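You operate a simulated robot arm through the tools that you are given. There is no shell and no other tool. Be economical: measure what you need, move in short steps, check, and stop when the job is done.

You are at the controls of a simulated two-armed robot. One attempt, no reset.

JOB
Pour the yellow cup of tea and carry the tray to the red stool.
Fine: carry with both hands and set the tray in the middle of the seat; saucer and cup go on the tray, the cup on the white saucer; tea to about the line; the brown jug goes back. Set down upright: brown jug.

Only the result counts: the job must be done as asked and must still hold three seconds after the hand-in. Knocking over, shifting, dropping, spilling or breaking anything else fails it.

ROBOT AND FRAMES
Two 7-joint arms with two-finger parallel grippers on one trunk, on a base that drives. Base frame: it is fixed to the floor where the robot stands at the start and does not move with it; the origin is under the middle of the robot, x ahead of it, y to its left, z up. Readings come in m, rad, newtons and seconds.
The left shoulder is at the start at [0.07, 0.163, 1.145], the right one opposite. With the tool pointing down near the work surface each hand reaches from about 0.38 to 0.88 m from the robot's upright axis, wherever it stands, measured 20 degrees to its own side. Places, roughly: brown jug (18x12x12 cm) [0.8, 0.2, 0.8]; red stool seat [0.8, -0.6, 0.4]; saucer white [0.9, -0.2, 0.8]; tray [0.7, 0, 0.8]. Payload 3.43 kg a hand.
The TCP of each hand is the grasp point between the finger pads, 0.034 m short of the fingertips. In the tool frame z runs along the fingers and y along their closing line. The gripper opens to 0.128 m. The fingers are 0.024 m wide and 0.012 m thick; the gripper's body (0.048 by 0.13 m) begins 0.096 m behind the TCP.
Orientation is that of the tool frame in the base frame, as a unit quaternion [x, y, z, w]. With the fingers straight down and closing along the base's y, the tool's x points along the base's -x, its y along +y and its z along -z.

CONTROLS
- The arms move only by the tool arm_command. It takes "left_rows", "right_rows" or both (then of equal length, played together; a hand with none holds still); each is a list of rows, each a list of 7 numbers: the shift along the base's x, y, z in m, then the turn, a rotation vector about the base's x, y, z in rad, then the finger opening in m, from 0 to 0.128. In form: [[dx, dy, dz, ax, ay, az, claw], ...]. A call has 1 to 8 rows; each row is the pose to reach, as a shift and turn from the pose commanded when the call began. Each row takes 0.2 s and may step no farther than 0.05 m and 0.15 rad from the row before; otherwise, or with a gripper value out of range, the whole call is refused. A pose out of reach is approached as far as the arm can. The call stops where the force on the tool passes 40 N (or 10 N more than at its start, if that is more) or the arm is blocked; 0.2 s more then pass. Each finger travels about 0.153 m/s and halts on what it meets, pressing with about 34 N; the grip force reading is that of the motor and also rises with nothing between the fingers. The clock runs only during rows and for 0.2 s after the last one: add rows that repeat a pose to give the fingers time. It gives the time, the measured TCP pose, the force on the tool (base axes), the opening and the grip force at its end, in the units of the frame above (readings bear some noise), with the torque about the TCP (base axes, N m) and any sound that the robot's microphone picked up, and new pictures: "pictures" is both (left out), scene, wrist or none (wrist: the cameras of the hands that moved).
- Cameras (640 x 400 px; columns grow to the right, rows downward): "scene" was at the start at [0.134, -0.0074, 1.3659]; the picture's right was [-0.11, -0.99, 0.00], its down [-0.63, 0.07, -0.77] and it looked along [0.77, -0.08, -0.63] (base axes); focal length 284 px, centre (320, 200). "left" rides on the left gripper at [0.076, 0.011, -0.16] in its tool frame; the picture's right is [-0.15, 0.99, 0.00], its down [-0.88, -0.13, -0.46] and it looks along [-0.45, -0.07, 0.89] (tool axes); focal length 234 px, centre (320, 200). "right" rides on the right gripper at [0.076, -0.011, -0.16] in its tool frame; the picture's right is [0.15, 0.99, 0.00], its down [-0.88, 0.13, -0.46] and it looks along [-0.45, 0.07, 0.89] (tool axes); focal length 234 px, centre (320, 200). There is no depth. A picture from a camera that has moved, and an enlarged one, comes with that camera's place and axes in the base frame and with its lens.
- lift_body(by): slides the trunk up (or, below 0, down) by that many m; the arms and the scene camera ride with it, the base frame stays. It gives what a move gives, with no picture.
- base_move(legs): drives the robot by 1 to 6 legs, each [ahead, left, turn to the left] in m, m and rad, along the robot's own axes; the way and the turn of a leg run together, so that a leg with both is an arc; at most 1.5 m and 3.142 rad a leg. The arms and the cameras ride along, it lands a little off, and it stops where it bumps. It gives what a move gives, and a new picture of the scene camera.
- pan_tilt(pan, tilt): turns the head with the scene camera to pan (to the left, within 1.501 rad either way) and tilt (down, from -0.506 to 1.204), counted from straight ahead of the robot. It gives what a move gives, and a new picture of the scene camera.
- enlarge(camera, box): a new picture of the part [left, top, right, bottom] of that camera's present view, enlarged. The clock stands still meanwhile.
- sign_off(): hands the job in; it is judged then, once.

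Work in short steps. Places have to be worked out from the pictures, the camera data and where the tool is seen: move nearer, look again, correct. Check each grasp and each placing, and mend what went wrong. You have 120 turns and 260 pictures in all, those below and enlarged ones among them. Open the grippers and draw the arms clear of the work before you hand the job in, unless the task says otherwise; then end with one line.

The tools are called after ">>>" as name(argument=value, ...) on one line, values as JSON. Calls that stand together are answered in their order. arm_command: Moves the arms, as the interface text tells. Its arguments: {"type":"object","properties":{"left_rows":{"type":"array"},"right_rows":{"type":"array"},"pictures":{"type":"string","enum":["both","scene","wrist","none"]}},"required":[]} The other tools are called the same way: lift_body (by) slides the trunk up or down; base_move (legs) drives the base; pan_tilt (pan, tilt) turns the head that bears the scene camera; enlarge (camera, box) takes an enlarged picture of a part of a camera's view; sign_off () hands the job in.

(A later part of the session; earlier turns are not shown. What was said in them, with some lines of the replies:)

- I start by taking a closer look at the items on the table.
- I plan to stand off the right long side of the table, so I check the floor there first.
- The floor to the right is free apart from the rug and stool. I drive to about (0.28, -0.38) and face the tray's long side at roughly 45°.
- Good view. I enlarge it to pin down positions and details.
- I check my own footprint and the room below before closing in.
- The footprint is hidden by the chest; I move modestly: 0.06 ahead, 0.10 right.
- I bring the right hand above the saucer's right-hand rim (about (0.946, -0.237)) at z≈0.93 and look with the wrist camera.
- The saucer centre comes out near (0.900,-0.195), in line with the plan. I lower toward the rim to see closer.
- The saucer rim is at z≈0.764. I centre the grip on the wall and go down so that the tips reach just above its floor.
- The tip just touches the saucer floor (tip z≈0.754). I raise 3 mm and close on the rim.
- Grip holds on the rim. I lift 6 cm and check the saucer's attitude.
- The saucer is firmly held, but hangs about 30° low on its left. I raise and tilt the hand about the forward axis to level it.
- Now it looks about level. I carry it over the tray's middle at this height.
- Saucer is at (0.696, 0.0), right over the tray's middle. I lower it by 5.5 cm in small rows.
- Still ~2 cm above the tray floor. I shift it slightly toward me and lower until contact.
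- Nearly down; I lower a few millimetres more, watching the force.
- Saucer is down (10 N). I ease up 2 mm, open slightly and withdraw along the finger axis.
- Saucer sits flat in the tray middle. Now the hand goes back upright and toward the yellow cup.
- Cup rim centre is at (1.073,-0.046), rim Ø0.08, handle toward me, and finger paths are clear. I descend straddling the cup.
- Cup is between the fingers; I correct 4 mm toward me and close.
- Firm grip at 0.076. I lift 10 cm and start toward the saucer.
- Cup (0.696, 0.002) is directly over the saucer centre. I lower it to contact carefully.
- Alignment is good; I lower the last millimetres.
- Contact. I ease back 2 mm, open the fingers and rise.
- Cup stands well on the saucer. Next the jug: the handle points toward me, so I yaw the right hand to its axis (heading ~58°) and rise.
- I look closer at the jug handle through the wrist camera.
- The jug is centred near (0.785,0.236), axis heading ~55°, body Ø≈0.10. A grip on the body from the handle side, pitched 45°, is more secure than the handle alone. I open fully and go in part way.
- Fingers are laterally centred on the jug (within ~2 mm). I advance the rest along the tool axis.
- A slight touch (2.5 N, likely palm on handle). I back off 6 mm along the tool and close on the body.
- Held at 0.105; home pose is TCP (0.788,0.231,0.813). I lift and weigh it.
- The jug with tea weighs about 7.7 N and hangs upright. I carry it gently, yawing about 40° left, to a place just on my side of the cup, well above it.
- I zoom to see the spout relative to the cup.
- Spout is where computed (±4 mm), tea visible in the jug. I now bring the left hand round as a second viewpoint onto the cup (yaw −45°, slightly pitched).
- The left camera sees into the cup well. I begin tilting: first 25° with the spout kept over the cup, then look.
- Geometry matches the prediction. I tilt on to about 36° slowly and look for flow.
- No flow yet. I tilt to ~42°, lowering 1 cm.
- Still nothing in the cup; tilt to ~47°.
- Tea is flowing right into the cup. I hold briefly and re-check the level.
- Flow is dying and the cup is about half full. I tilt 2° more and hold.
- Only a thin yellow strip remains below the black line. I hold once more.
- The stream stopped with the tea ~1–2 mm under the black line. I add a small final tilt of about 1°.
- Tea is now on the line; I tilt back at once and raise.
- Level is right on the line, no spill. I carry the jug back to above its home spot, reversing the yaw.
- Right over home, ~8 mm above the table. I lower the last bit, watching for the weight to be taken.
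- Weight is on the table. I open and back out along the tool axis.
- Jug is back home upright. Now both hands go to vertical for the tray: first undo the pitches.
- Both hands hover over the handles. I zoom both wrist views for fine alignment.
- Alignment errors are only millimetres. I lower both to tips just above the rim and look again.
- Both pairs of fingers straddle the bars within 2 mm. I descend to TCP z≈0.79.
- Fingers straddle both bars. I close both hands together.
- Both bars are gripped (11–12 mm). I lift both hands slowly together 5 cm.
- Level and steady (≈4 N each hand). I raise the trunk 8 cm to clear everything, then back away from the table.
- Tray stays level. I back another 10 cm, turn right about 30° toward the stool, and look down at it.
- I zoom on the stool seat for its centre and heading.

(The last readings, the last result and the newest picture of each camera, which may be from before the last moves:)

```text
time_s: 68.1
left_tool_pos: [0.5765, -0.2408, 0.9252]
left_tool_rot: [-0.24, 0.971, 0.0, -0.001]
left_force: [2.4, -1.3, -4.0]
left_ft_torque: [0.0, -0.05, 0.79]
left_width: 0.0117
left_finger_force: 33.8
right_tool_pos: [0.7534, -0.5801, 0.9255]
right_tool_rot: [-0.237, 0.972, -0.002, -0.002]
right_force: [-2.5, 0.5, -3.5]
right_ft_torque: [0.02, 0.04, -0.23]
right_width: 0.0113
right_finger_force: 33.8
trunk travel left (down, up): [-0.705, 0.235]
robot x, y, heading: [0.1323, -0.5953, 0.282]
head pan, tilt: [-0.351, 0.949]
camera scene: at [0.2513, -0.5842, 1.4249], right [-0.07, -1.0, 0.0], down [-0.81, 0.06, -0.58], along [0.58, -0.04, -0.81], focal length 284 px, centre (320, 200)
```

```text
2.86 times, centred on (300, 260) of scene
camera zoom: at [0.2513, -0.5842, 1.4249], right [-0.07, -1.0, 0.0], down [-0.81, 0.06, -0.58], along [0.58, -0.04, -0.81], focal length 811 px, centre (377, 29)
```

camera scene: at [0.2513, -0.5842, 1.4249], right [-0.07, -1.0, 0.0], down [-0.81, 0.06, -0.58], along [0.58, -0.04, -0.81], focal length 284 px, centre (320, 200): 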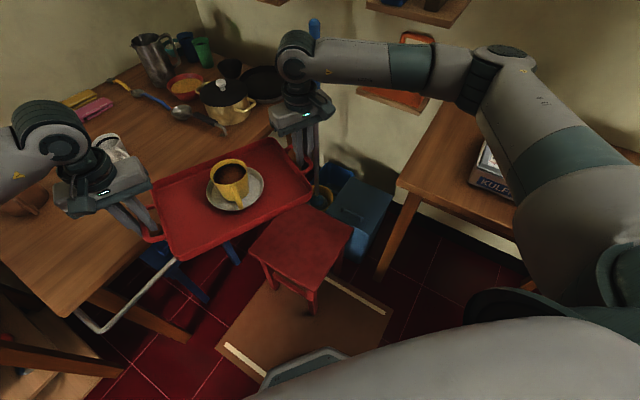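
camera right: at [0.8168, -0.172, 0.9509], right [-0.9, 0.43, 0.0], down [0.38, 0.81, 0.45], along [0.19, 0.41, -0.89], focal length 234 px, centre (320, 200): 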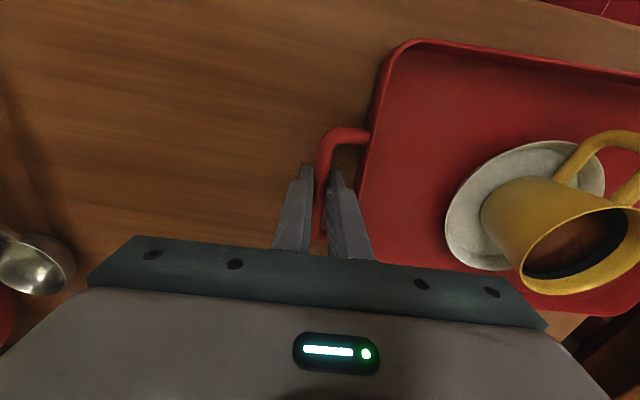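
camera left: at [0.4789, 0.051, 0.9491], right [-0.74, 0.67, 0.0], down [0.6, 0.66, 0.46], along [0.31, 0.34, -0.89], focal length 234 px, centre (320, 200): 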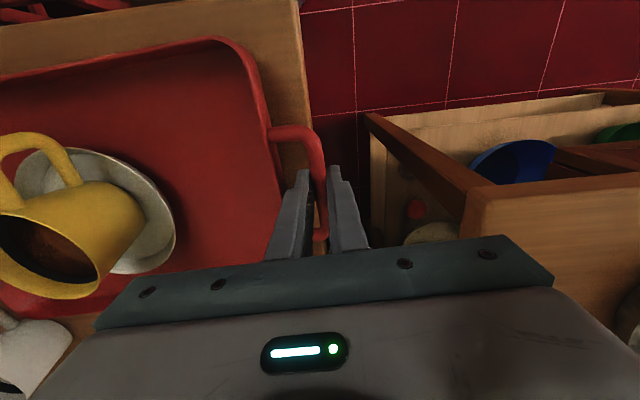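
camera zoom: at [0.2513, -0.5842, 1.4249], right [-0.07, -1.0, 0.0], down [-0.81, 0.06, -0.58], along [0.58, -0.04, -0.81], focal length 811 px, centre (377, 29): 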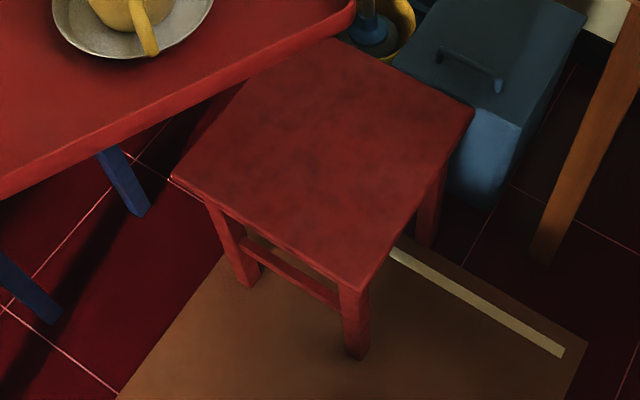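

Combining two views, the seat centre is about (0.765,-0.555), z≈0.45. To keep elbows clear of both tables I will face heading ~0 and lower mostly with the arms. First turn in place.

>>> base_move(legs=[[0, 0, -0.28]])

>>> pan_tilt(pan=0.0, tilt=1.05)

```text
time_s: 69.4
left_tool_pos: [0.6554, -0.376, 0.9258]
left_tool_rot: [-0.105, 0.994, 0.001, -0.001]
left_force: [2.4, -0.8, -4.1]
left_ft_torque: [-0.01, -0.06, 0.79]
left_width: 0.0113
left_finger_force: 33.9
right_tool_pos: [0.7354, -0.7491, 0.9251]
right_tool_rot: [-0.103, 0.995, -0.002, -0.002]
right_force: [-1.9, 0.0, -4.0]
right_ft_torque: [0.04, 0.03, -0.22]
right_width: 0.0117
right_finger_force: 33.6
trunk travel left (down, up): [-0.705, 0.235]
robot x, y, heading: [0.1297, -0.5983, 0.01]
head pan, tilt: [-0.351, 0.949]
camera scene: at [0.2493, -0.6175, 1.4249], right [-0.34, -0.94, 0.0], down [-0.77, 0.27, -0.58], along [0.55, -0.2, -0.81], focal length 284 px, centre (320, 200)
```

scene: 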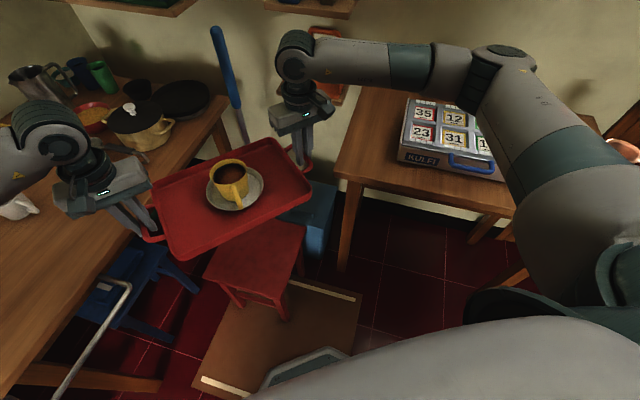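

```text
time_s: 70.2
left_tool_pos: [0.6567, -0.3757, 0.9261]
left_tool_rot: [-0.104, 0.995, 0.001, -0.001]
left_force: [1.7, -1.6, -4.4]
left_ft_torque: [-0.04, -0.03, 0.8]
left_width: 0.0114
left_finger_force: 33.9
right_tool_pos: [0.735, -0.7487, 0.9254]
right_tool_rot: [-0.103, 0.995, -0.001, -0.002]
right_force: [-2.2, 1.3, -3.8]
right_ft_torque: [0.01, -0.01, -0.27]
right_width: 0.0114
right_finger_force: 34.0
trunk travel left (down, up): [-0.705, 0.235]
robot x, y, heading: [0.131, -0.5955, 0.008]
head pan, tilt: [0.0, 1.051]
camera scene: at [0.2473, -0.5924, 1.4179], right [0.01, -1.0, 0.0], down [-0.87, -0.01, -0.5], along [0.5, 0.0, -0.87], focal length 284 px, centre (320, 200)
```

scene: 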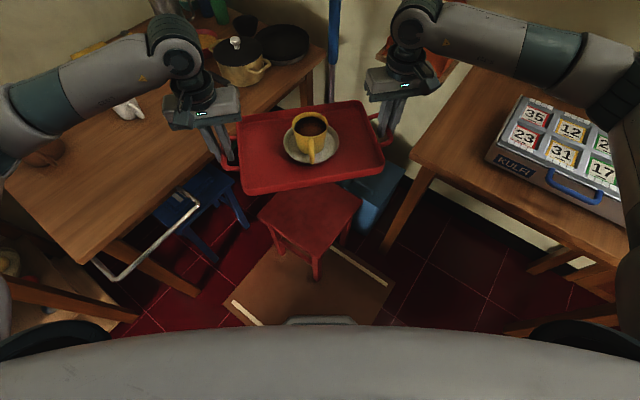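

I zoom on the stool once more from this head-on view.

>>> enlarge(camera="scene", box=[230, 160, 390, 280])

```text
3.33 times, centred on (310, 220) of scene
camera zoom: at [0.2473, -0.5924, 1.4179], right [0.01, -1.0, 0.0], down [-0.87, -0.01, -0.5], along [0.5, 0.0, -0.87], focal length 947 px, centre (353, 133)
```

zoom: 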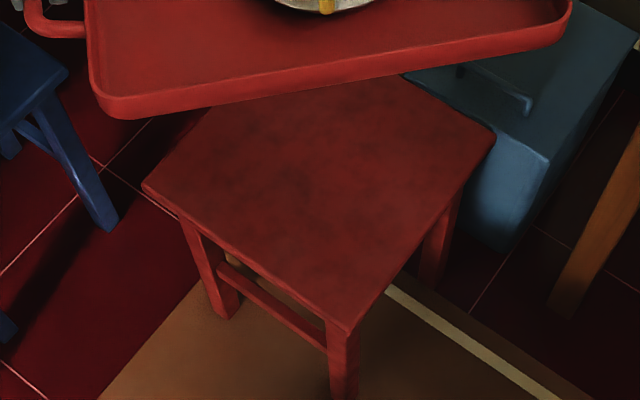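

Refined seat centre ≈ (0.763,-0.553), z≈0.455. Tray centre is (0.696,-0.562); I drive ahead 0.068, left 0.009.

>>> base_move(legs=[[0.068, 0.009, 0]])

>>> lift_body(by=-0.1)

```text
time_s: 71.2
left_tool_pos: [0.724, -0.3668, 0.9256]
left_tool_rot: [-0.105, 0.995, 0.001, -0.001]
left_force: [2.1, -1.3, -3.5]
left_ft_torque: [-0.02, -0.07, 0.75]
left_width: 0.0115
left_finger_force: 33.9
right_tool_pos: [0.8031, -0.7406, 0.9246]
right_tool_rot: [-0.102, 0.995, -0.001, -0.001]
right_force: [-2.0, 0.4, -4.4]
right_ft_torque: [-0.01, 0.13, -0.2]
right_width: 0.0114
right_finger_force: 34.5
trunk travel left (down, up): [-0.705, 0.235]
robot x, y, heading: [0.2007, -0.5862, 0.008]
head pan, tilt: [0.0, 1.051]
camera scene: at [0.3152, -0.5834, 1.4179], right [0.01, -1.0, 0.0], down [-0.87, -0.01, -0.5], along [0.5, 0.0, -0.87], focal length 284 px, centre (320, 200)
```

scene: 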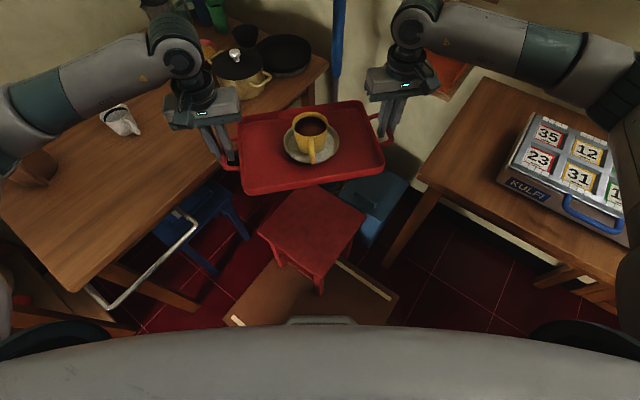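

```text
time_s: 72.5
left_tool_pos: [0.723, -0.3675, 0.8247]
left_tool_rot: [-0.105, 0.994, 0.001, 0.0]
left_force: [2.1, -1.6, -4.4]
left_ft_torque: [0.0, -0.13, 0.82]
left_width: 0.0116
left_finger_force: 34.0
right_tool_pos: [0.803, -0.7401, 0.8269]
right_tool_rot: [-0.102, 0.995, -0.001, -0.003]
right_force: [-1.5, 1.6, -4.2]
right_ft_torque: [0.01, 0.06, -0.28]
right_width: 0.0112
right_finger_force: 34.2
trunk travel left (down, up): [-0.605, 0.335]
robot x, y, heading: [0.2005, -0.5897, 0.01]
head pan, tilt: [0.0, 1.051]
```

Tray centre is (0.763,-0.554), right over the seat. I lower with both arms together, 16 cm first.

>>> arm_command(left_rows=[[0, 0, -0.01, 0, 0, 0, 0], [0, 0, -0.03, 0, 0, 0, 0], [0, 0, -0.055, 0, 0, 0, 0], [0, 0, -0.08, 0, 0, 0, 0], [0, 0, -0.105, 0, 0, 0, 0], [0, 0, -0.13, 0, 0, 0, 0], [0, 0, -0.15, 0, 0, 0, 0], [0, 0, -0.16, 0, 0, 0, 0]], right_rows=[[0, 0, -0.01, 0, 0, 0, 0], [0, 0, -0.03, 0, 0, 0, 0], [0, 0, -0.055, 0, 0, 0, 0], [0, 0, -0.08, 0, 0, 0, 0], [0, 0, -0.105, 0, 0, 0, 0], [0, 0, -0.13, 0, 0, 0, 0], [0, 0, -0.15, 0, 0, 0, 0], [0, 0, -0.16, 0, 0, 0, 0]], pictures="scene")

```text
time_s: 74.3
left_tool_pos: [0.7238, -0.3661, 0.6659]
left_tool_rot: [-0.104, 0.995, 0.0, -0.001]
left_force: [2.5, -5.9, -3.9]
left_ft_torque: [-0.02, -0.09, 0.82]
left_width: 0.0114
left_finger_force: 33.9
right_tool_pos: [0.8025, -0.7408, 0.6633]
right_tool_rot: [-0.103, 0.995, 0.0, -0.001]
right_force: [-2.9, 6.2, -3.8]
right_ft_torque: [0.04, 0.08, -0.36]
right_width: 0.0114
right_finger_force: 33.4
trunk travel left (down, up): [-0.605, 0.335]
robot x, y, heading: [0.1998, -0.5884, 0.007]
head pan, tilt: [0.0, 1.051]
camera scene: at [0.3153, -0.5834, 1.3179], right [0.01, -1.0, 0.0], down [-0.87, -0.01, -0.5], along [0.5, 0.0, -0.87], focal length 284 px, centre (320, 200)
```

scene: 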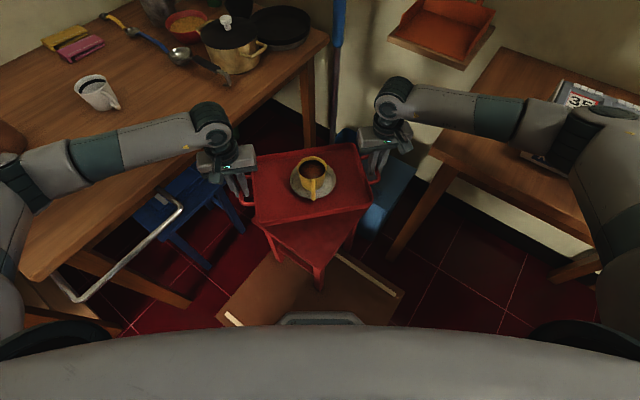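

Clearances work out (elbows tuck in as the hands go down). I lower 12 cm more.

>>> arm_command(left_rows=[[0, 0, -0.01, 0, 0, 0, 0], [0, 0, -0.03, 0, 0, 0, 0], [0, 0, -0.05, 0, 0, 0, 0], [0, 0, -0.07, 0, 0, 0, 0], [0, 0, -0.09, 0, 0, 0, 0], [0, 0, -0.11, 0, 0, 0, 0], [0, 0, -0.12, 0, 0, 0, 0]], right_rows=[[0, 0, -0.01, 0, 0, 0, 0], [0, 0, -0.03, 0, 0, 0, 0], [0, 0, -0.05, 0, 0, 0, 0], [0, 0, -0.07, 0, 0, 0, 0], [0, 0, -0.09, 0, 0, 0, 0], [0, 0, -0.11, 0, 0, 0, 0], [0, 0, -0.12, 0, 0, 0, 0]], pictures="scene")

>>> enlarge(camera="scene", box=[220, 120, 400, 290])

```text
time_s: 76.2
left_tool_pos: [0.7239, -0.3688, 0.5475]
left_tool_rot: [-0.103, 0.995, -0.005, 0.005]
left_force: [5.2, -2.2, -3.2]
left_ft_torque: [0.18, -0.26, 0.94]
left_width: 0.0139
left_finger_force: 34.0
right_tool_pos: [0.8328, -0.7324, 0.5836]
right_tool_rot: [-0.096, 0.995, 0.005, 0.031]
right_force: [-6.3, 1.7, -4.2]
right_ft_torque: [-0.05, 0.52, 0.95]
right_width: 0.0133
right_finger_force: 34.1
trunk travel left (down, up): [-0.605, 0.335]
robot x, y, heading: [0.1991, -0.5841, 0.002]
head pan, tilt: [0.0, 1.051]
stopped in row 7 (right hand): the arm was blocked; the commanded pose is now the measured one
camera scene: at [0.306, -0.5782, 1.3164], right [0.0, -1.0, 0.01], down [-0.86, -0.01, -0.5], along [0.5, 0.0, -0.86], focal length 284 px, centre (320, 200)
```

scene: 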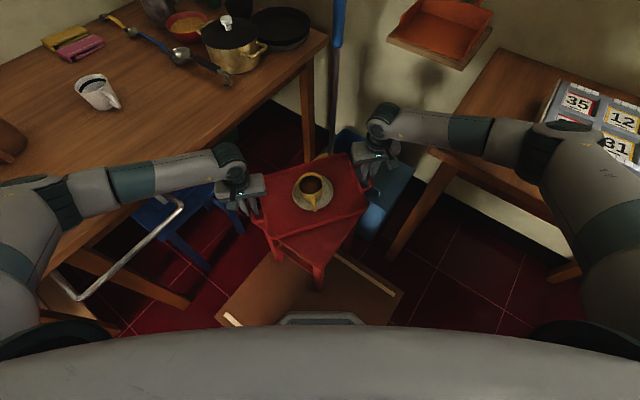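

```text
2.35 times, centred on (310, 205) of scene
camera zoom: at [0.306, -0.5782, 1.3164], right [0.0, -1.0, 0.01], down [-0.86, -0.01, -0.5], along [0.5, 0.0, -0.86], focal length 668 px, centre (344, 188)
```

zoom: 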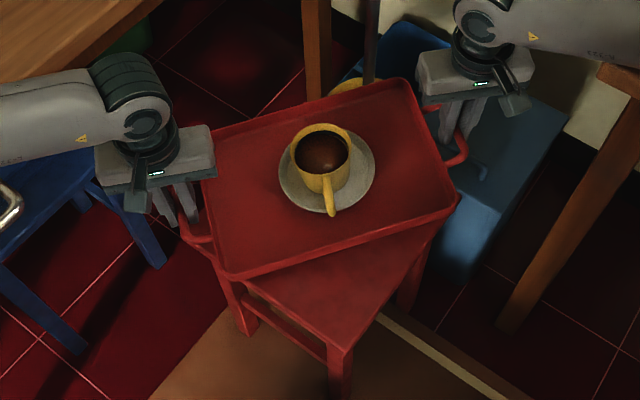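

The right arm got blocked (its elbow likely touches the small table), leaving the tray tilted ~5°. I raise both hands to a level z≈0.62 and undo the small rotation at once.

>>> arm_command(right_rows=[[-0.008, -0.002, 0.009, -0.004, 0.015, 0.003, 0], [-0.016, -0.004, 0.018, -0.008, 0.03, 0.007, 0], [-0.023, -0.006, 0.027, -0.012, 0.045, 0.01, 0], [-0.03, -0.008, 0.036, -0.016, 0.061, 0.014, 0], [-0.03, -0.008, 0.036, -0.016, 0.061, 0.014, 0]], left_rows=[[0, 0.0005, 0.018, 0.002, 0.003, 0, 0], [0, 0.001, 0.036, 0.004, 0.006, 0, 0], [0, 0.0015, 0.054, 0.007, 0.009, 0, 0], [0, 0.002, 0.0725, 0.009, 0.011, 0, 0], [0, 0.002, 0.0725, 0.009, 0.011, 0, 0]], pictures="scene")

>>> enlarge(camera="scene", box=[220, 100, 400, 240])

>>> enlarge(camera="scene", box=[400, 40, 640, 200])

```text
time_s: 77.3
left_tool_pos: [0.7267, -0.3712, 0.6191]
left_tool_rot: [-0.102, 0.995, 0.002, -0.005]
left_force: [-0.1, -11.5, -4.2]
left_ft_torque: [-0.25, 0.62, 0.24]
left_width: 0.0114
left_finger_force: 34.6
right_tool_pos: [0.7975, -0.747, 0.6082]
right_tool_rot: [-0.103, 0.995, 0.002, -0.01]
right_force: [-0.9, 11.4, -3.3]
right_ft_torque: [0.2, -0.62, -0.85]
right_width: 0.0118
right_finger_force: 34.6
trunk travel left (down, up): [-0.605, 0.335]
robot x, y, heading: [0.2035, -0.588, 0.003]
head pan, tilt: [0.0, 1.051]
camera scene: at [0.3156, -0.5853, 1.3178], right [0.0, -1.0, 0.0], down [-0.87, 0.0, -0.5], along [0.5, 0.0, -0.87], focal length 284 px, centre (320, 200)
```

scene: 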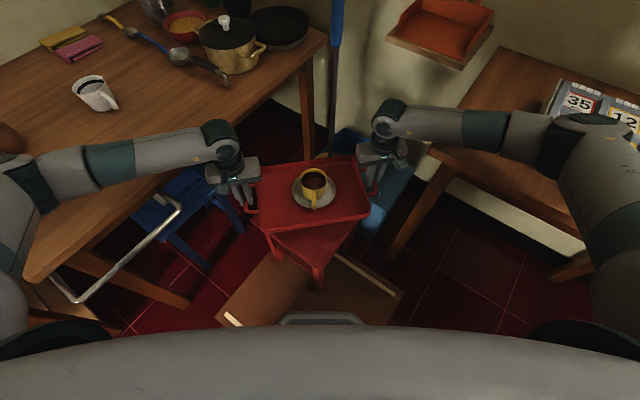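

```text
2.86 times, centred on (310, 170) of scene
camera zoom: at [0.3156, -0.5853, 1.3178], right [0.0, -1.0, 0.0], down [-0.87, 0.0, -0.5], along [0.5, 0.0, -0.87], focal length 811 px, centre (349, 286)
```

zoom: 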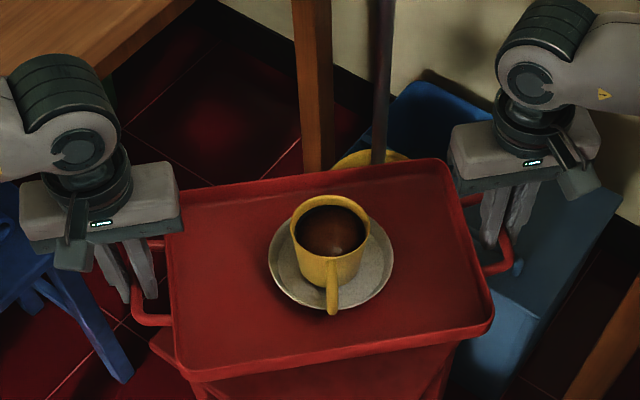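

```text
2.50 times, centred on (520, 120) of scene
camera zoom: at [0.3156, -0.5853, 1.3178], right [0.0, -1.0, 0.0], down [-0.87, 0.0, -0.5], along [0.5, 0.0, -0.87], focal length 710 px, centre (-180, 400)
```

zoom: 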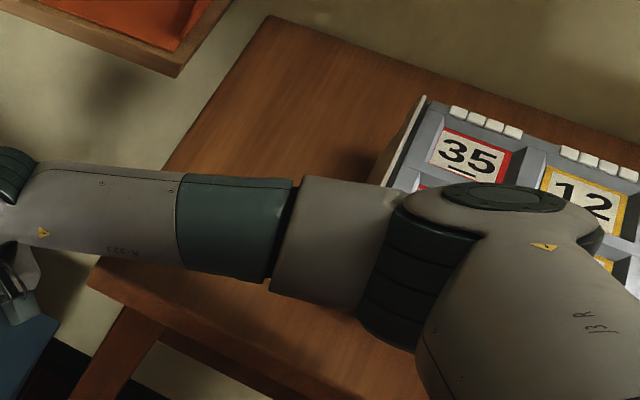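

Tea and setup are intact. I trim the hands level (right +10 mm), then raise the trunk so the elbows stay high and tucked for the final lowering.

>>> arm_command(right_rows=[[0.002, 0.001, 0.005, -0.001, -0.01, 0, 0], [0.004, 0.002, 0.01, -0.002, -0.02, 0, 0], [0.004, 0.002, 0.01, -0.002, -0.02, 0, 0]], left_rows=[[-0.001, 0.0005, 0, -0.001, -0.005, 0, 0], [-0.002, 0.001, 0, -0.003, -0.01, 0, 0], [-0.002, 0.001, 0, -0.003, -0.01, 0, 0]], pictures="none")

>>> lift_body(by=0.13)

```text
time_s: 78.2
left_tool_pos: [0.7239, -0.3701, 0.6181]
left_tool_rot: [-0.103, 0.995, 0.0, 0.001]
left_force: [5.2, -19.6, -4.3]
left_ft_torque: [0.03, -0.9, 0.85]
left_width: 0.0117
left_finger_force: 34.5
right_tool_pos: [0.8016, -0.7434, 0.6178]
right_tool_rot: [-0.103, 0.995, 0.0, 0.0]
right_force: [-4.0, 18.4, -3.9]
right_ft_torque: [0.03, 0.86, -0.42]
right_width: 0.0115
right_finger_force: 33.8
trunk travel left (down, up): [-0.605, 0.335]
robot x, y, heading: [0.1953, -0.5871, 0.0]
head pan, tilt: [0.0, 1.051]
```

```text
time_s: 79.7
left_tool_pos: [0.7243, -0.3698, 0.749]
left_tool_rot: [-0.102, 0.995, 0.0, 0.002]
left_force: [6.9, -27.7, -4.6]
left_ft_torque: [-0.28, 0.17, 0.76]
left_width: 0.0115
left_finger_force: 33.6
right_tool_pos: [0.8025, -0.7422, 0.7477]
right_tool_rot: [-0.102, 0.995, 0.0, 0.001]
right_force: [-5.8, 27.9, -3.7]
right_ft_torque: [0.34, -0.17, -0.51]
right_width: 0.0114
right_finger_force: 33.6
trunk travel left (down, up): [-0.735, 0.205]
robot x, y, heading: [0.1979, -0.5868, -0.0]
head pan, tilt: [0.0, 1.051]
```

Level again, but the hands pull apart on the tray with ~28 N. I bring them ~3 mm closer.

>>> arm_command(right_rows=[[0, 0.001, 0, 0, 0, 0, 0], [0, 0.0015, 0, 0, 0, 0, 0], [0, 0.0015, 0, 0, 0, 0, 0]], left_rows=[[0, -0.001, 0, 0, 0, 0, 0], [0, -0.0015, 0, 0, 0, 0, 0], [0, -0.0015, 0, 0, 0, 0, 0]], pictures="scene")

```text
time_s: 80.5
left_tool_pos: [0.7227, -0.3691, 0.7489]
left_tool_rot: [-0.102, 0.995, 0.0, 0.001]
left_force: [5.9, -21.5, -4.1]
left_ft_torque: [-0.25, 0.01, 0.83]
left_width: 0.0115
left_finger_force: 34.4
right_tool_pos: [0.8033, -0.743, 0.7472]
right_tool_rot: [-0.103, 0.995, -0.001, 0.001]
right_force: [-6.1, 21.6, -3.6]
right_ft_torque: [0.24, -0.01, -0.35]
right_width: 0.0115
right_finger_force: 33.8
trunk travel left (down, up): [-0.735, 0.205]
robot x, y, heading: [0.197, -0.588, 0.002]
head pan, tilt: [0.0, 1.051]
camera scene: at [0.3156, -0.5848, 1.4479], right [0.0, -1.0, 0.0], down [-0.87, 0.0, -0.5], along [0.5, 0.0, -0.87], focal length 284 px, centre (320, 200)
```

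scene: 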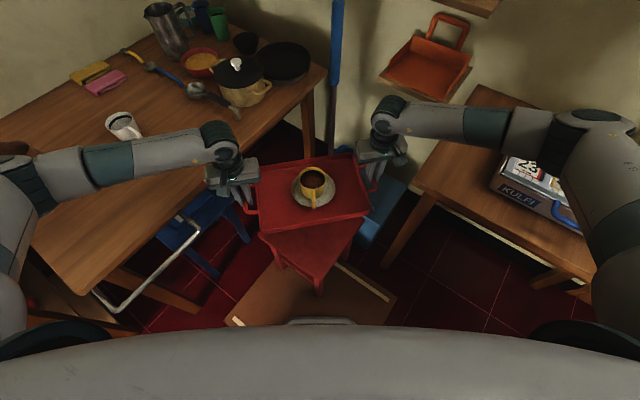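

Stiffness is about 2 N/mm, so I close in by another ~8 mm commanded.

>>> arm_command(right_rows=[[0, 0.002, 0, 0, 0, 0, 0], [-0.001, 0.004, 0, 0, 0, 0, 0], [-0.001, 0.0045, 0, 0, 0, 0, 0], [-0.001, 0.0045, 0, 0, 0, 0, 0]], left_rows=[[0, -0.002, 0, 0, 0, 0, 0], [0.001, -0.004, 0, 0, 0, 0, 0], [0.001, -0.0045, 0, 0, 0, 0, 0], [0.001, -0.0045, 0, 0, 0, 0, 0]], pictures="none")

```text
time_s: 81.5
left_tool_pos: [0.7244, -0.3698, 0.7465]
left_tool_rot: [-0.104, 0.995, 0.005, -0.001]
left_force: [-3.9, 23.8, -3.1]
left_ft_torque: [0.22, -0.13, 0.67]
left_width: 0.0115
left_finger_force: 33.5
right_tool_pos: [0.8022, -0.7432, 0.7476]
right_tool_rot: [-0.1, 0.995, -0.005, 0.0]
right_force: [4.5, -23.0, -4.8]
right_ft_torque: [-0.25, 0.07, -0.29]
right_width: 0.0115
right_finger_force: 33.6
trunk travel left (down, up): [-0.735, 0.205]
robot x, y, heading: [0.1994, -0.5885, 0.006]
head pan, tilt: [0.0, 1.051]
```

Overshot (now compressing); 5 N/mm. I go back half-way.

>>> arm_command(right_rows=[[0, -0.001, 0, 0, 0, 0, 0], [0, -0.0023, 0, 0, 0, 0, 0], [0, -0.0023, 0, 0, 0, 0, 0]], left_rows=[[0, 0.001, 0, 0, 0, 0, 0], [0, 0.0023, 0, 0, 0, 0, 0], [0, 0.0023, 0, 0, 0, 0, 0]], pictures="none")

```text
time_s: 82.3
left_tool_pos: [0.7244, -0.3697, 0.7472]
left_tool_rot: [-0.103, 0.995, 0.003, -0.001]
left_force: [-5.8, 31.6, -4.0]
left_ft_torque: [0.3, 0.03, 0.66]
left_width: 0.0117
left_finger_force: 34.4
right_tool_pos: [0.8012, -0.7436, 0.7479]
right_tool_rot: [-0.102, 0.995, -0.002, 0.001]
right_force: [6.4, -31.7, -4.0]
right_ft_torque: [-0.36, -0.05, -0.48]
right_width: 0.0113
right_finger_force: 33.6
trunk travel left (down, up): [-0.735, 0.205]
robot x, y, heading: [0.197, -0.5862, 0.004]
head pan, tilt: [0.0, 1.051]
```

The force servo integrates, so I estimate the neutral separation is ~6 mm wider in command; I over-command briefly to unwind, then settle there.

>>> arm_command(right_rows=[[0, -0.0035, 0, 0, 0, 0, 0], [0, -0.007, 0, 0, 0, 0, 0], [0, -0.007, 0, 0, 0, 0, 0], [0, -0.007, 0, 0, 0, 0, 0], [0, -0.003, 0, 0, 0, 0, 0]], left_rows=[[0, 0.0035, 0, 0, 0, 0, 0], [0, 0.007, 0, 0, 0, 0, 0], [0, 0.007, 0, 0, 0, 0, 0], [0, 0.007, 0, 0, 0, 0, 0], [0, 0.003, 0, 0, 0, 0, 0]], pictures="none")

```text
time_s: 83.5
left_tool_pos: [0.723, -0.3706, 0.7491]
left_tool_rot: [-0.102, 0.995, 0.0, 0.001]
left_force: [2.7, -9.9, -3.5]
left_ft_torque: [-0.14, 0.12, 0.68]
left_width: 0.0115
left_finger_force: 33.8
right_tool_pos: [0.8018, -0.7433, 0.7474]
right_tool_rot: [-0.102, 0.995, -0.001, 0.0]
right_force: [-2.3, 10.1, -3.1]
right_ft_torque: [0.12, -0.14, -0.58]
right_width: 0.0116
right_finger_force: 33.8
trunk travel left (down, up): [-0.735, 0.205]
robot x, y, heading: [0.1981, -0.5902, -0.002]
head pan, tilt: [0.0, 1.051]
```

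Forces are small now. I lower both arms 19 cm, watching for a block.

>>> arm_command(left_rows=[[0, 0, -0.012, 0, 0, 0, 0], [0, 0, -0.037, 0, 0, 0, 0], [0, 0, -0.064, 0, 0, 0, 0], [0, 0, -0.091, 0, 0, 0, 0], [0, 0, -0.118, 0, 0, 0, 0], [0, 0, -0.145, 0, 0, 0, 0], [0, 0, -0.17, 0, 0, 0, 0], [0, 0, -0.19, 0, 0, 0, 0]], right_rows=[[0, 0, -0.012, 0, 0, 0, 0], [0, 0, -0.037, 0, 0, 0, 0], [0, 0, -0.064, 0, 0, 0, 0], [0, 0, -0.091, 0, 0, 0, 0], [0, 0, -0.118, 0, 0, 0, 0], [0, 0, -0.145, 0, 0, 0, 0], [0, 0, -0.17, 0, 0, 0, 0], [0, 0, -0.19, 0, 0, 0, 0]], pictures="scene")

>>> enlarge(camera="scene", box=[220, 120, 400, 290])

```text
time_s: 85.3
left_tool_pos: [0.7242, -0.3695, 0.559]
left_tool_rot: [-0.102, 0.995, 0.0, 0.001]
left_force: [2.3, -14.2, -3.3]
left_ft_torque: [-0.16, 0.07, 0.66]
left_width: 0.0114
left_finger_force: 33.6
right_tool_pos: [0.8009, -0.7436, 0.5584]
right_tool_rot: [-0.103, 0.995, 0.0, 0.001]
right_force: [-2.0, 14.8, -4.3]
right_ft_torque: [0.15, -0.02, -0.68]
right_width: 0.0114
right_finger_force: 34.3
trunk travel left (down, up): [-0.735, 0.205]
robot x, y, heading: [0.2005, -0.5849, 0.008]
head pan, tilt: [0.0, 1.051]
camera scene: at [0.3162, -0.5847, 1.4479], right [0.0, -1.0, 0.0], down [-0.87, 0.0, -0.5], along [0.5, 0.0, -0.87], focal length 284 px, centre (320, 200)
```

scene: 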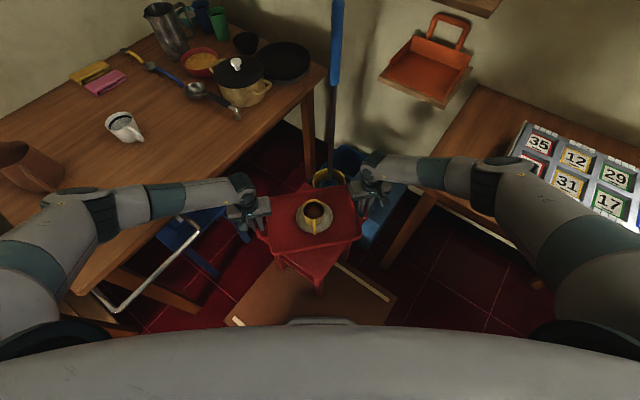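

```text
2.35 times, centred on (310, 205) of scene
camera zoom: at [0.3162, -0.5847, 1.4479], right [0.0, -1.0, 0.0], down [-0.87, 0.0, -0.5], along [0.5, 0.0, -0.87], focal length 668 px, centre (344, 188)
```

zoom: 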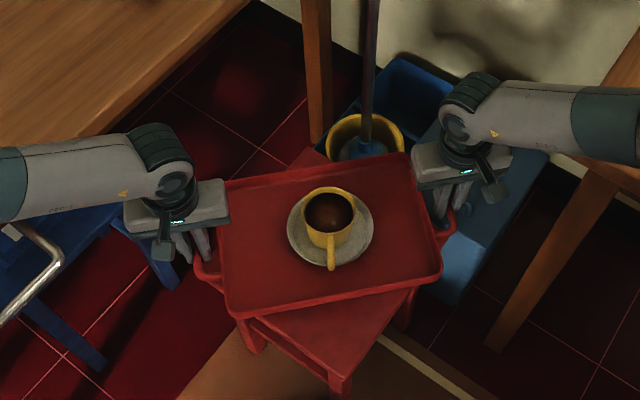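

Clear of obstacles; the tray sits over the seat (centre est. (0.763,-0.549)). I lower 4.5 cm more with a 6 mm shift left.

>>> arm_command(left_rows=[[0, 0.001, -0.012, 0, 0, 0, 0], [0, 0.003, -0.026, 0, 0, 0, 0], [0, 0.005, -0.038, 0, 0, 0, 0], [0, 0.0055, -0.045, 0, 0, 0, 0]], right_rows=[[0, 0.002, -0.012, 0, 0, 0, 0], [0, 0.004, -0.026, 0, 0, 0, 0], [0, 0.006, -0.038, 0, 0, 0, 0], [0, 0.0065, -0.045, 0, 0, 0, 0]], pictures="none")

>>> enlarge(camera="scene", box=[220, 120, 400, 290])

```text
time_s: 86.3
left_tool_pos: [0.7249, -0.3628, 0.5134]
left_tool_rot: [-0.102, 0.995, 0.001, 0.0]
left_force: [0.7, -5.3, -4.2]
left_ft_torque: [-0.13, 0.49, 0.65]
left_width: 0.0117
left_finger_force: 33.9
right_tool_pos: [0.8014, -0.7365, 0.5132]
right_tool_rot: [-0.103, 0.995, -0.003, 0.002]
right_force: [-0.8, 3.9, -3.6]
right_ft_torque: [0.1, -0.46, -0.68]
right_width: 0.0115
right_finger_force: 33.9
trunk travel left (down, up): [-0.735, 0.205]
robot x, y, heading: [0.1994, -0.5857, 0.008]
head pan, tilt: [0.0, 1.051]
```

```text
2.35 times, centred on (310, 205) of scene
camera zoom: at [0.3135, -0.5825, 1.448], right [0.0, -1.0, 0.0], down [-0.87, 0.0, -0.5], along [0.5, 0.0, -0.87], focal length 668 px, centre (344, 188)
```

zoom: 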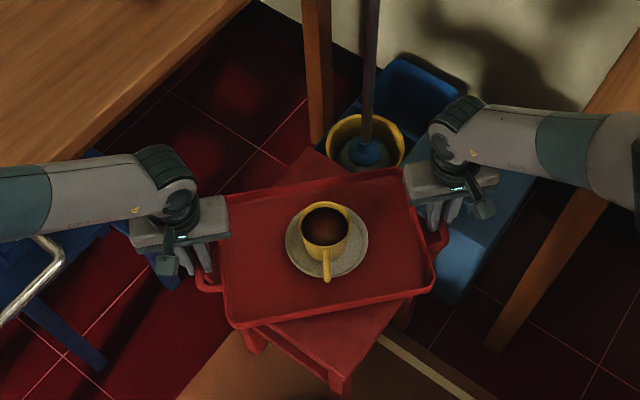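

Tray centre coincides with the seat centre in the picture. I lower slowly to contact.

>>> arm_command(left_rows=[[0, 0, -0.004, 0, 0, 0, 0], [0, 0, -0.008, 0, 0, 0, 0], [0, 0, -0.012, 0, 0, 0, 0]], right_rows=[[0, 0, -0.004, 0, 0, 0, 0], [0, 0, -0.008, 0, 0, 0, 0], [0, 0, -0.012, 0, 0, 0, 0]], pictures="none")

```text
time_s: 87.1
left_tool_pos: [0.7254, -0.3631, 0.503]
left_tool_rot: [-0.102, 0.995, 0.001, 0.0]
left_force: [0.7, -6.1, -4.7]
left_ft_torque: [-0.03, -0.3, 0.59]
left_width: 0.0114
left_finger_force: 33.6
right_tool_pos: [0.8012, -0.7389, 0.4997]
right_tool_rot: [-0.102, 0.995, -0.002, 0.0]
right_force: [-1.6, 5.2, -3.6]
right_ft_torque: [-0.05, 0.32, -0.64]
right_width: 0.0115
right_finger_force: 33.7
trunk travel left (down, up): [-0.735, 0.205]
robot x, y, heading: [0.1979, -0.5912, 0.002]
head pan, tilt: [0.0, 1.051]
```

No contact yet; continue in 3 mm rows.

>>> arm_command(left_rows=[[0, 0, -0.003, 0, 0, 0, 0], [0, 0, -0.006, 0, 0, 0, 0], [0, 0, -0.009, 0, 0, 0, 0]], right_rows=[[0, 0, -0.003, 0, 0, 0, 0], [0, 0, -0.006, 0, 0, 0, 0], [0, 0, -0.009, 0, 0, 0, 0]], pictures="none")

```text
time_s: 87.9
left_tool_pos: [0.7248, -0.3631, 0.4933]
left_tool_rot: [-0.103, 0.995, 0.002, 0.001]
left_force: [-0.6, -4.2, -2.7]
left_ft_torque: [0.04, -0.41, 0.62]
left_width: 0.0112
left_finger_force: 34.3
right_tool_pos: [0.8023, -0.7383, 0.4935]
right_tool_rot: [-0.102, 0.995, -0.002, 0.001]
right_force: [-2.3, 2.1, 2.5]
right_ft_torque: [0.01, 0.1, -0.6]
right_width: 0.0115
right_finger_force: 34.5
trunk travel left (down, up): [-0.735, 0.205]
robot x, y, heading: [0.2027, -0.5874, 0.003]
head pan, tilt: [0.0, 1.051]
```

Contact begins (weight coming off). 2 mm more.

>>> arm_command(left_rows=[[0, 0, -0.002, 0, 0, 0, 0], [0, 0, -0.003, 0, 0, 0, 0]], right_rows=[[0, 0, -0.001, 0, 0, 0, 0], [0, 0, -0.001, 0, 0, 0, 0]], pictures="none")

>>> enlarge(camera="scene", box=[230, 140, 390, 290])

```text
time_s: 88.5
left_tool_pos: [0.724, -0.3628, 0.4909]
left_tool_rot: [-0.102, 0.995, 0.001, 0.002]
left_force: [0.5, -3.3, 5.8]
left_ft_torque: [0.13, -0.74, 0.58]
left_width: 0.0115
left_finger_force: 34.1
right_tool_pos: [0.8011, -0.7375, 0.4918]
right_tool_rot: [-0.103, 0.995, -0.001, 0.002]
right_force: [2.4, 3.7, 2.3]
right_ft_torque: [0.19, -0.91, -0.68]
right_width: 0.0115
right_finger_force: 34.2
trunk travel left (down, up): [-0.735, 0.205]
robot x, y, heading: [0.2007, -0.5838, 0.006]
head pan, tilt: [0.0, 1.051]
```

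```text
2.67 times, centred on (310, 215) of scene
camera zoom: at [0.3139, -0.5851, 1.4482], right [0.0, -1.0, 0.0], down [-0.87, 0.0, -0.5], along [0.5, 0.0, -0.87], focal length 757 px, centre (347, 160)
```

zoom: 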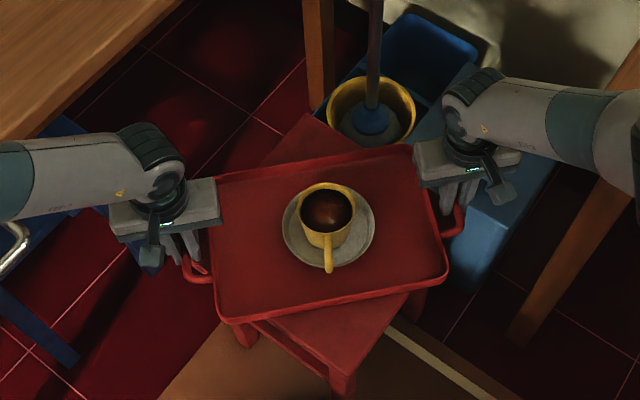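

Tray rests on the seat. I open both hands equally and keep still.

>>> arm_command(left_rows=[[0, 0, 0, 0, 0, 0, 0.014], [0, 0, 0.001, 0, 0, 0, 0.02], [0, 0, 0.001, 0, 0, 0, 0.026], [0, 0, 0.001, 0, 0, 0, 0.026]], right_rows=[[0, 0, 0, 0, 0, 0, 0.014], [0, 0, 0.001, 0, 0, 0, 0.02], [0, 0, 0.001, 0, 0, 0, 0.026], [0, 0, 0.001, 0, 0, 0, 0.026]], pictures="wrist")

```text
time_s: 89.5
left_tool_pos: [0.7252, -0.364, 0.4913]
left_tool_rot: [-0.102, 0.995, 0.002, 0.001]
left_force: [-0.6, -0.1, -1.3]
left_ft_torque: [-0.04, 0.01, 0.0]
left_width: 0.026
left_finger_force: 0.0
right_tool_pos: [0.802, -0.7375, 0.4921]
right_tool_rot: [-0.103, 0.995, -0.001, 0.001]
right_force: [0.7, 0.0, -0.6]
right_ft_torque: [-0.01, -0.01, 0.02]
right_width: 0.0261
right_finger_force: 0.0
trunk travel left (down, up): [-0.735, 0.205]
robot x, y, heading: [0.1999, -0.5869, 0.004]
head pan, tilt: [0.0, 1.051]
camera right: at [0.7292, -0.7642, 0.6516], right [-0.35, 0.94, 0.0], down [0.83, 0.31, 0.46], along [0.43, 0.16, -0.89], focal length 234 px, centre (320, 200)
camera left: at [0.6483, -0.3674, 0.6503], right [-0.06, 1.0, 0.0], down [0.89, 0.05, 0.46], along [0.46, 0.03, -0.89], focal length 234 px, centre (320, 200)
```

right: 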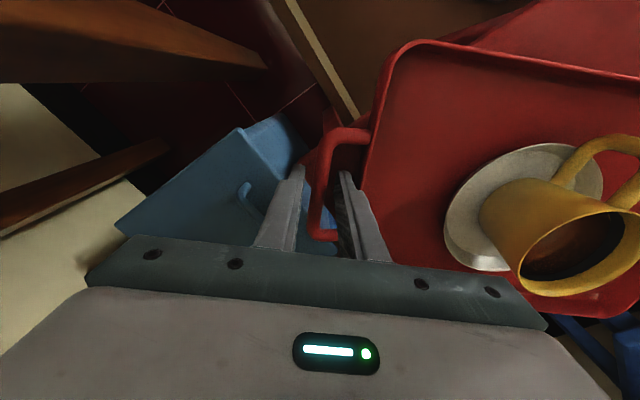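
left: 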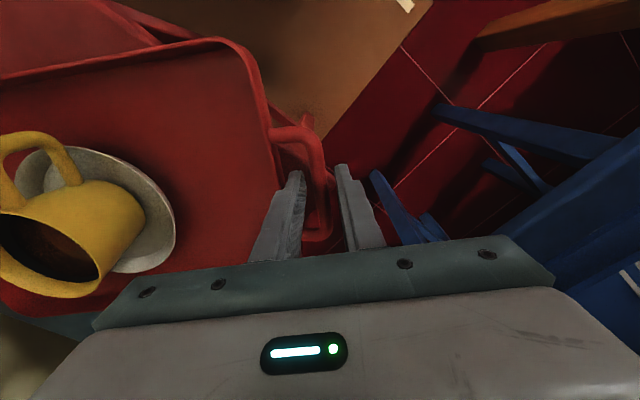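

Hands are free of the bars. I rise straight up slowly.

>>> arm_command(left_rows=[[0, 0, 0.01, 0, 0, 0, 0.026], [0, 0, 0.03, 0, 0, 0, 0.026], [0, 0, 0.06, 0, 0, 0, 0.026], [0, 0, 0.1, 0, 0, 0, 0.026], [0, 0, 0.14, 0, 0, 0, 0.026], [0, 0, 0.18, 0, 0, 0, 0.026]], right_rows=[[0, 0, 0.01, 0, 0, 0, 0.026], [0, 0, 0.03, 0, 0, 0, 0.026], [0, 0, 0.06, 0, 0, 0, 0.026], [0, 0, 0.1, 0, 0, 0, 0.026], [0, 0, 0.14, 0, 0, 0, 0.026], [0, 0, 0.18, 0, 0, 0, 0.026]], pictures="scene")

>>> enlarge(camera="scene", box=[220, 140, 400, 290])

```text
time_s: 90.9
left_tool_pos: [0.7244, -0.362, 0.668]
left_tool_rot: [-0.101, 0.995, 0.001, 0.002]
left_force: [-0.4, 0.5, 0.9]
left_ft_torque: [-0.01, -0.04, -0.01]
left_width: 0.0256
left_finger_force: 0.0
right_tool_pos: [0.8, -0.735, 0.6737]
right_tool_rot: [-0.102, 0.995, -0.001, 0.002]
right_force: [-0.6, -1.1, -0.8]
right_ft_torque: [0.0, -0.02, 0.0]
right_width: 0.0258
right_finger_force: 0.1
trunk travel left (down, up): [-0.735, 0.205]
robot x, y, heading: [0.197, -0.5901, 0.003]
head pan, tilt: [0.0, 1.051]
camera scene: at [0.3136, -0.5849, 1.4479], right [0.0, -1.0, 0.0], down [-0.87, 0.0, -0.5], along [0.5, 0.0, -0.87], focal length 284 px, centre (320, 200)
```

scene: 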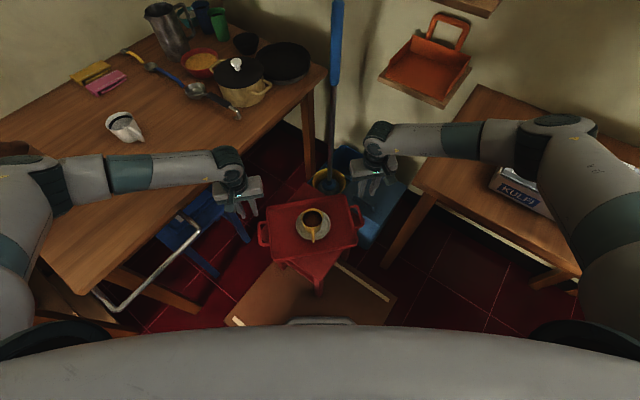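

```text
2.67 times, centred on (310, 215) of scene
camera zoom: at [0.3136, -0.5849, 1.4479], right [0.0, -1.0, 0.0], down [-0.87, 0.0, -0.5], along [0.5, 0.0, -0.87], focal length 757 px, centre (347, 160)
```

zoom: 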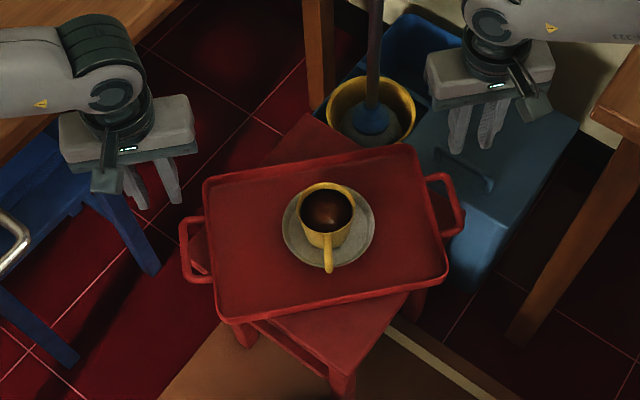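

Tray is centred within ~6 mm, cup upright, tea at its line. I open the grippers, raise the trunk and check the jug.

>>> lift_body(by=0.18)

>>> arm_command(left_rows=[[0, 0, 0.02, 0, 0, 0, 0.07], [0, 0, 0.04, 0, 0, 0, 0.11], [0, 0, 0.05, 0, 0, 0, 0.128]], right_rows=[[0, 0, 0.02, 0, 0, 0, 0.07], [0, 0, 0.04, 0, 0, 0, 0.11], [0, 0, 0.05, 0, 0, 0, 0.128]], pictures="none")

>>> base_move(legs=[[-0.08, 0, 0]])

>>> pan_tilt(pan=0.6, tilt=0.75)

```text
time_s: 92.9
left_tool_pos: [0.725, -0.3634, 0.8475]
left_tool_rot: [-0.103, 0.995, 0.001, 0.001]
left_force: [-0.4, 0.4, 0.1]
left_ft_torque: [0.0, 0.02, 0.0]
left_width: 0.0259
left_finger_force: 0.1
right_tool_pos: [0.8008, -0.7363, 0.8507]
right_tool_rot: [-0.103, 0.995, -0.001, 0.001]
right_force: [0.2, 1.4, -0.1]
right_ft_torque: [-0.03, 0.0, 0.02]
right_width: 0.0259
right_finger_force: 0.0
trunk travel left (down, up): [-0.915, 0.025]
robot x, y, heading: [0.1991, -0.5868, 0.003]
head pan, tilt: [0.0, 1.051]
```

```text
time_s: 93.7
left_tool_pos: [0.7263, -0.3627, 0.898]
left_tool_rot: [-0.102, 0.995, 0.001, 0.001]
left_force: [-0.5, 0.3, -0.2]
left_ft_torque: [0.03, 0.01, 0.0]
left_width: 0.128
left_finger_force: 0.0
right_tool_pos: [0.8016, -0.7361, 0.9012]
right_tool_rot: [-0.103, 0.995, -0.001, 0.001]
right_force: [0.2, 0.2, 0.4]
right_ft_torque: [0.0, 0.01, -0.02]
right_width: 0.1281
right_finger_force: 0.1
trunk travel left (down, up): [-0.915, 0.025]
robot x, y, heading: [0.2027, -0.5867, 0.003]
head pan, tilt: [0.0, 1.051]
```

```text
time_s: 94.8
left_tool_pos: [0.6493, -0.3627, 0.8974]
left_tool_rot: [-0.102, 0.995, 0.001, 0.0]
left_force: [0.4, 0.4, 0.2]
left_ft_torque: [0.0, 0.05, -0.02]
left_width: 0.1282
left_finger_force: 0.1
right_tool_pos: [0.7242, -0.7372, 0.9007]
right_tool_rot: [-0.104, 0.995, -0.001, -0.001]
right_force: [0.8, 0.6, 0.4]
right_ft_torque: [0.0, 0.04, 0.0]
right_width: 0.1278
right_finger_force: 0.0
trunk travel left (down, up): [-0.915, 0.025]
robot x, y, heading: [0.1203, -0.5875, 0.004]
head pan, tilt: [0.0, 1.051]
camera scene: at [0.2405, -0.5851, 1.6275], right [0.0, -1.0, 0.0], down [-0.87, 0.0, -0.49], along [0.49, 0.0, -0.87], focal length 284 px, centre (320, 200)
```

scene: 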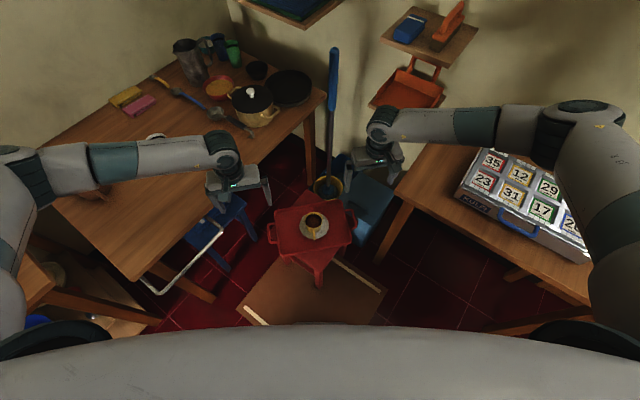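

```text
time_s: 95.8
left_tool_pos: [0.6473, -0.3641, 0.8966]
left_tool_rot: [-0.102, 0.995, 0.0, 0.0]
left_force: [0.0, 0.0, -0.7]
left_ft_torque: [0.05, 0.03, -0.02]
left_width: 0.128
left_finger_force: 0.1
right_tool_pos: [0.7227, -0.7365, 0.9007]
right_tool_rot: [-0.102, 0.995, 0.0, 0.001]
right_force: [0.2, 0.6, -0.1]
right_ft_torque: [0.01, -0.02, -0.02]
right_width: 0.1279
right_finger_force: 0.0
trunk travel left (down, up): [-0.915, 0.025]
robot x, y, heading: [0.1223, -0.5874, 0.005]
head pan, tilt: [0.6, 0.75]
camera scene: at [0.2389, -0.5385, 1.6504], right [0.57, -0.82, 0.0], down [-0.56, -0.39, -0.73], along [0.6, 0.41, -0.68], focal length 284 px, centre (320, 200)
```

scene: 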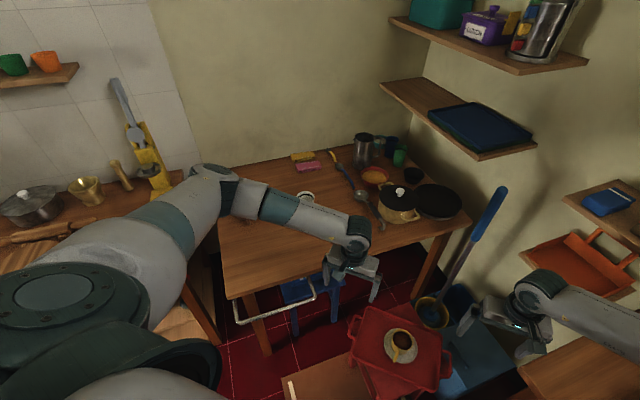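

Everything stands as asked, arms are clear and the grippers are open; I hand in.

>>> sign_off()

```text
The job is handed in.
```

The yellow cup is filled with tea to its line and sits on the white saucer on the tray. The tray is in the middle of the red stool's seat, within about 1 cm of centre. The brown jug is back upright in its place; on the way down the right arm was blocked once (possibly against the small table), tilting the tray about 5° for a second or so before I levelled it, and I saw nothing spilled or moved.
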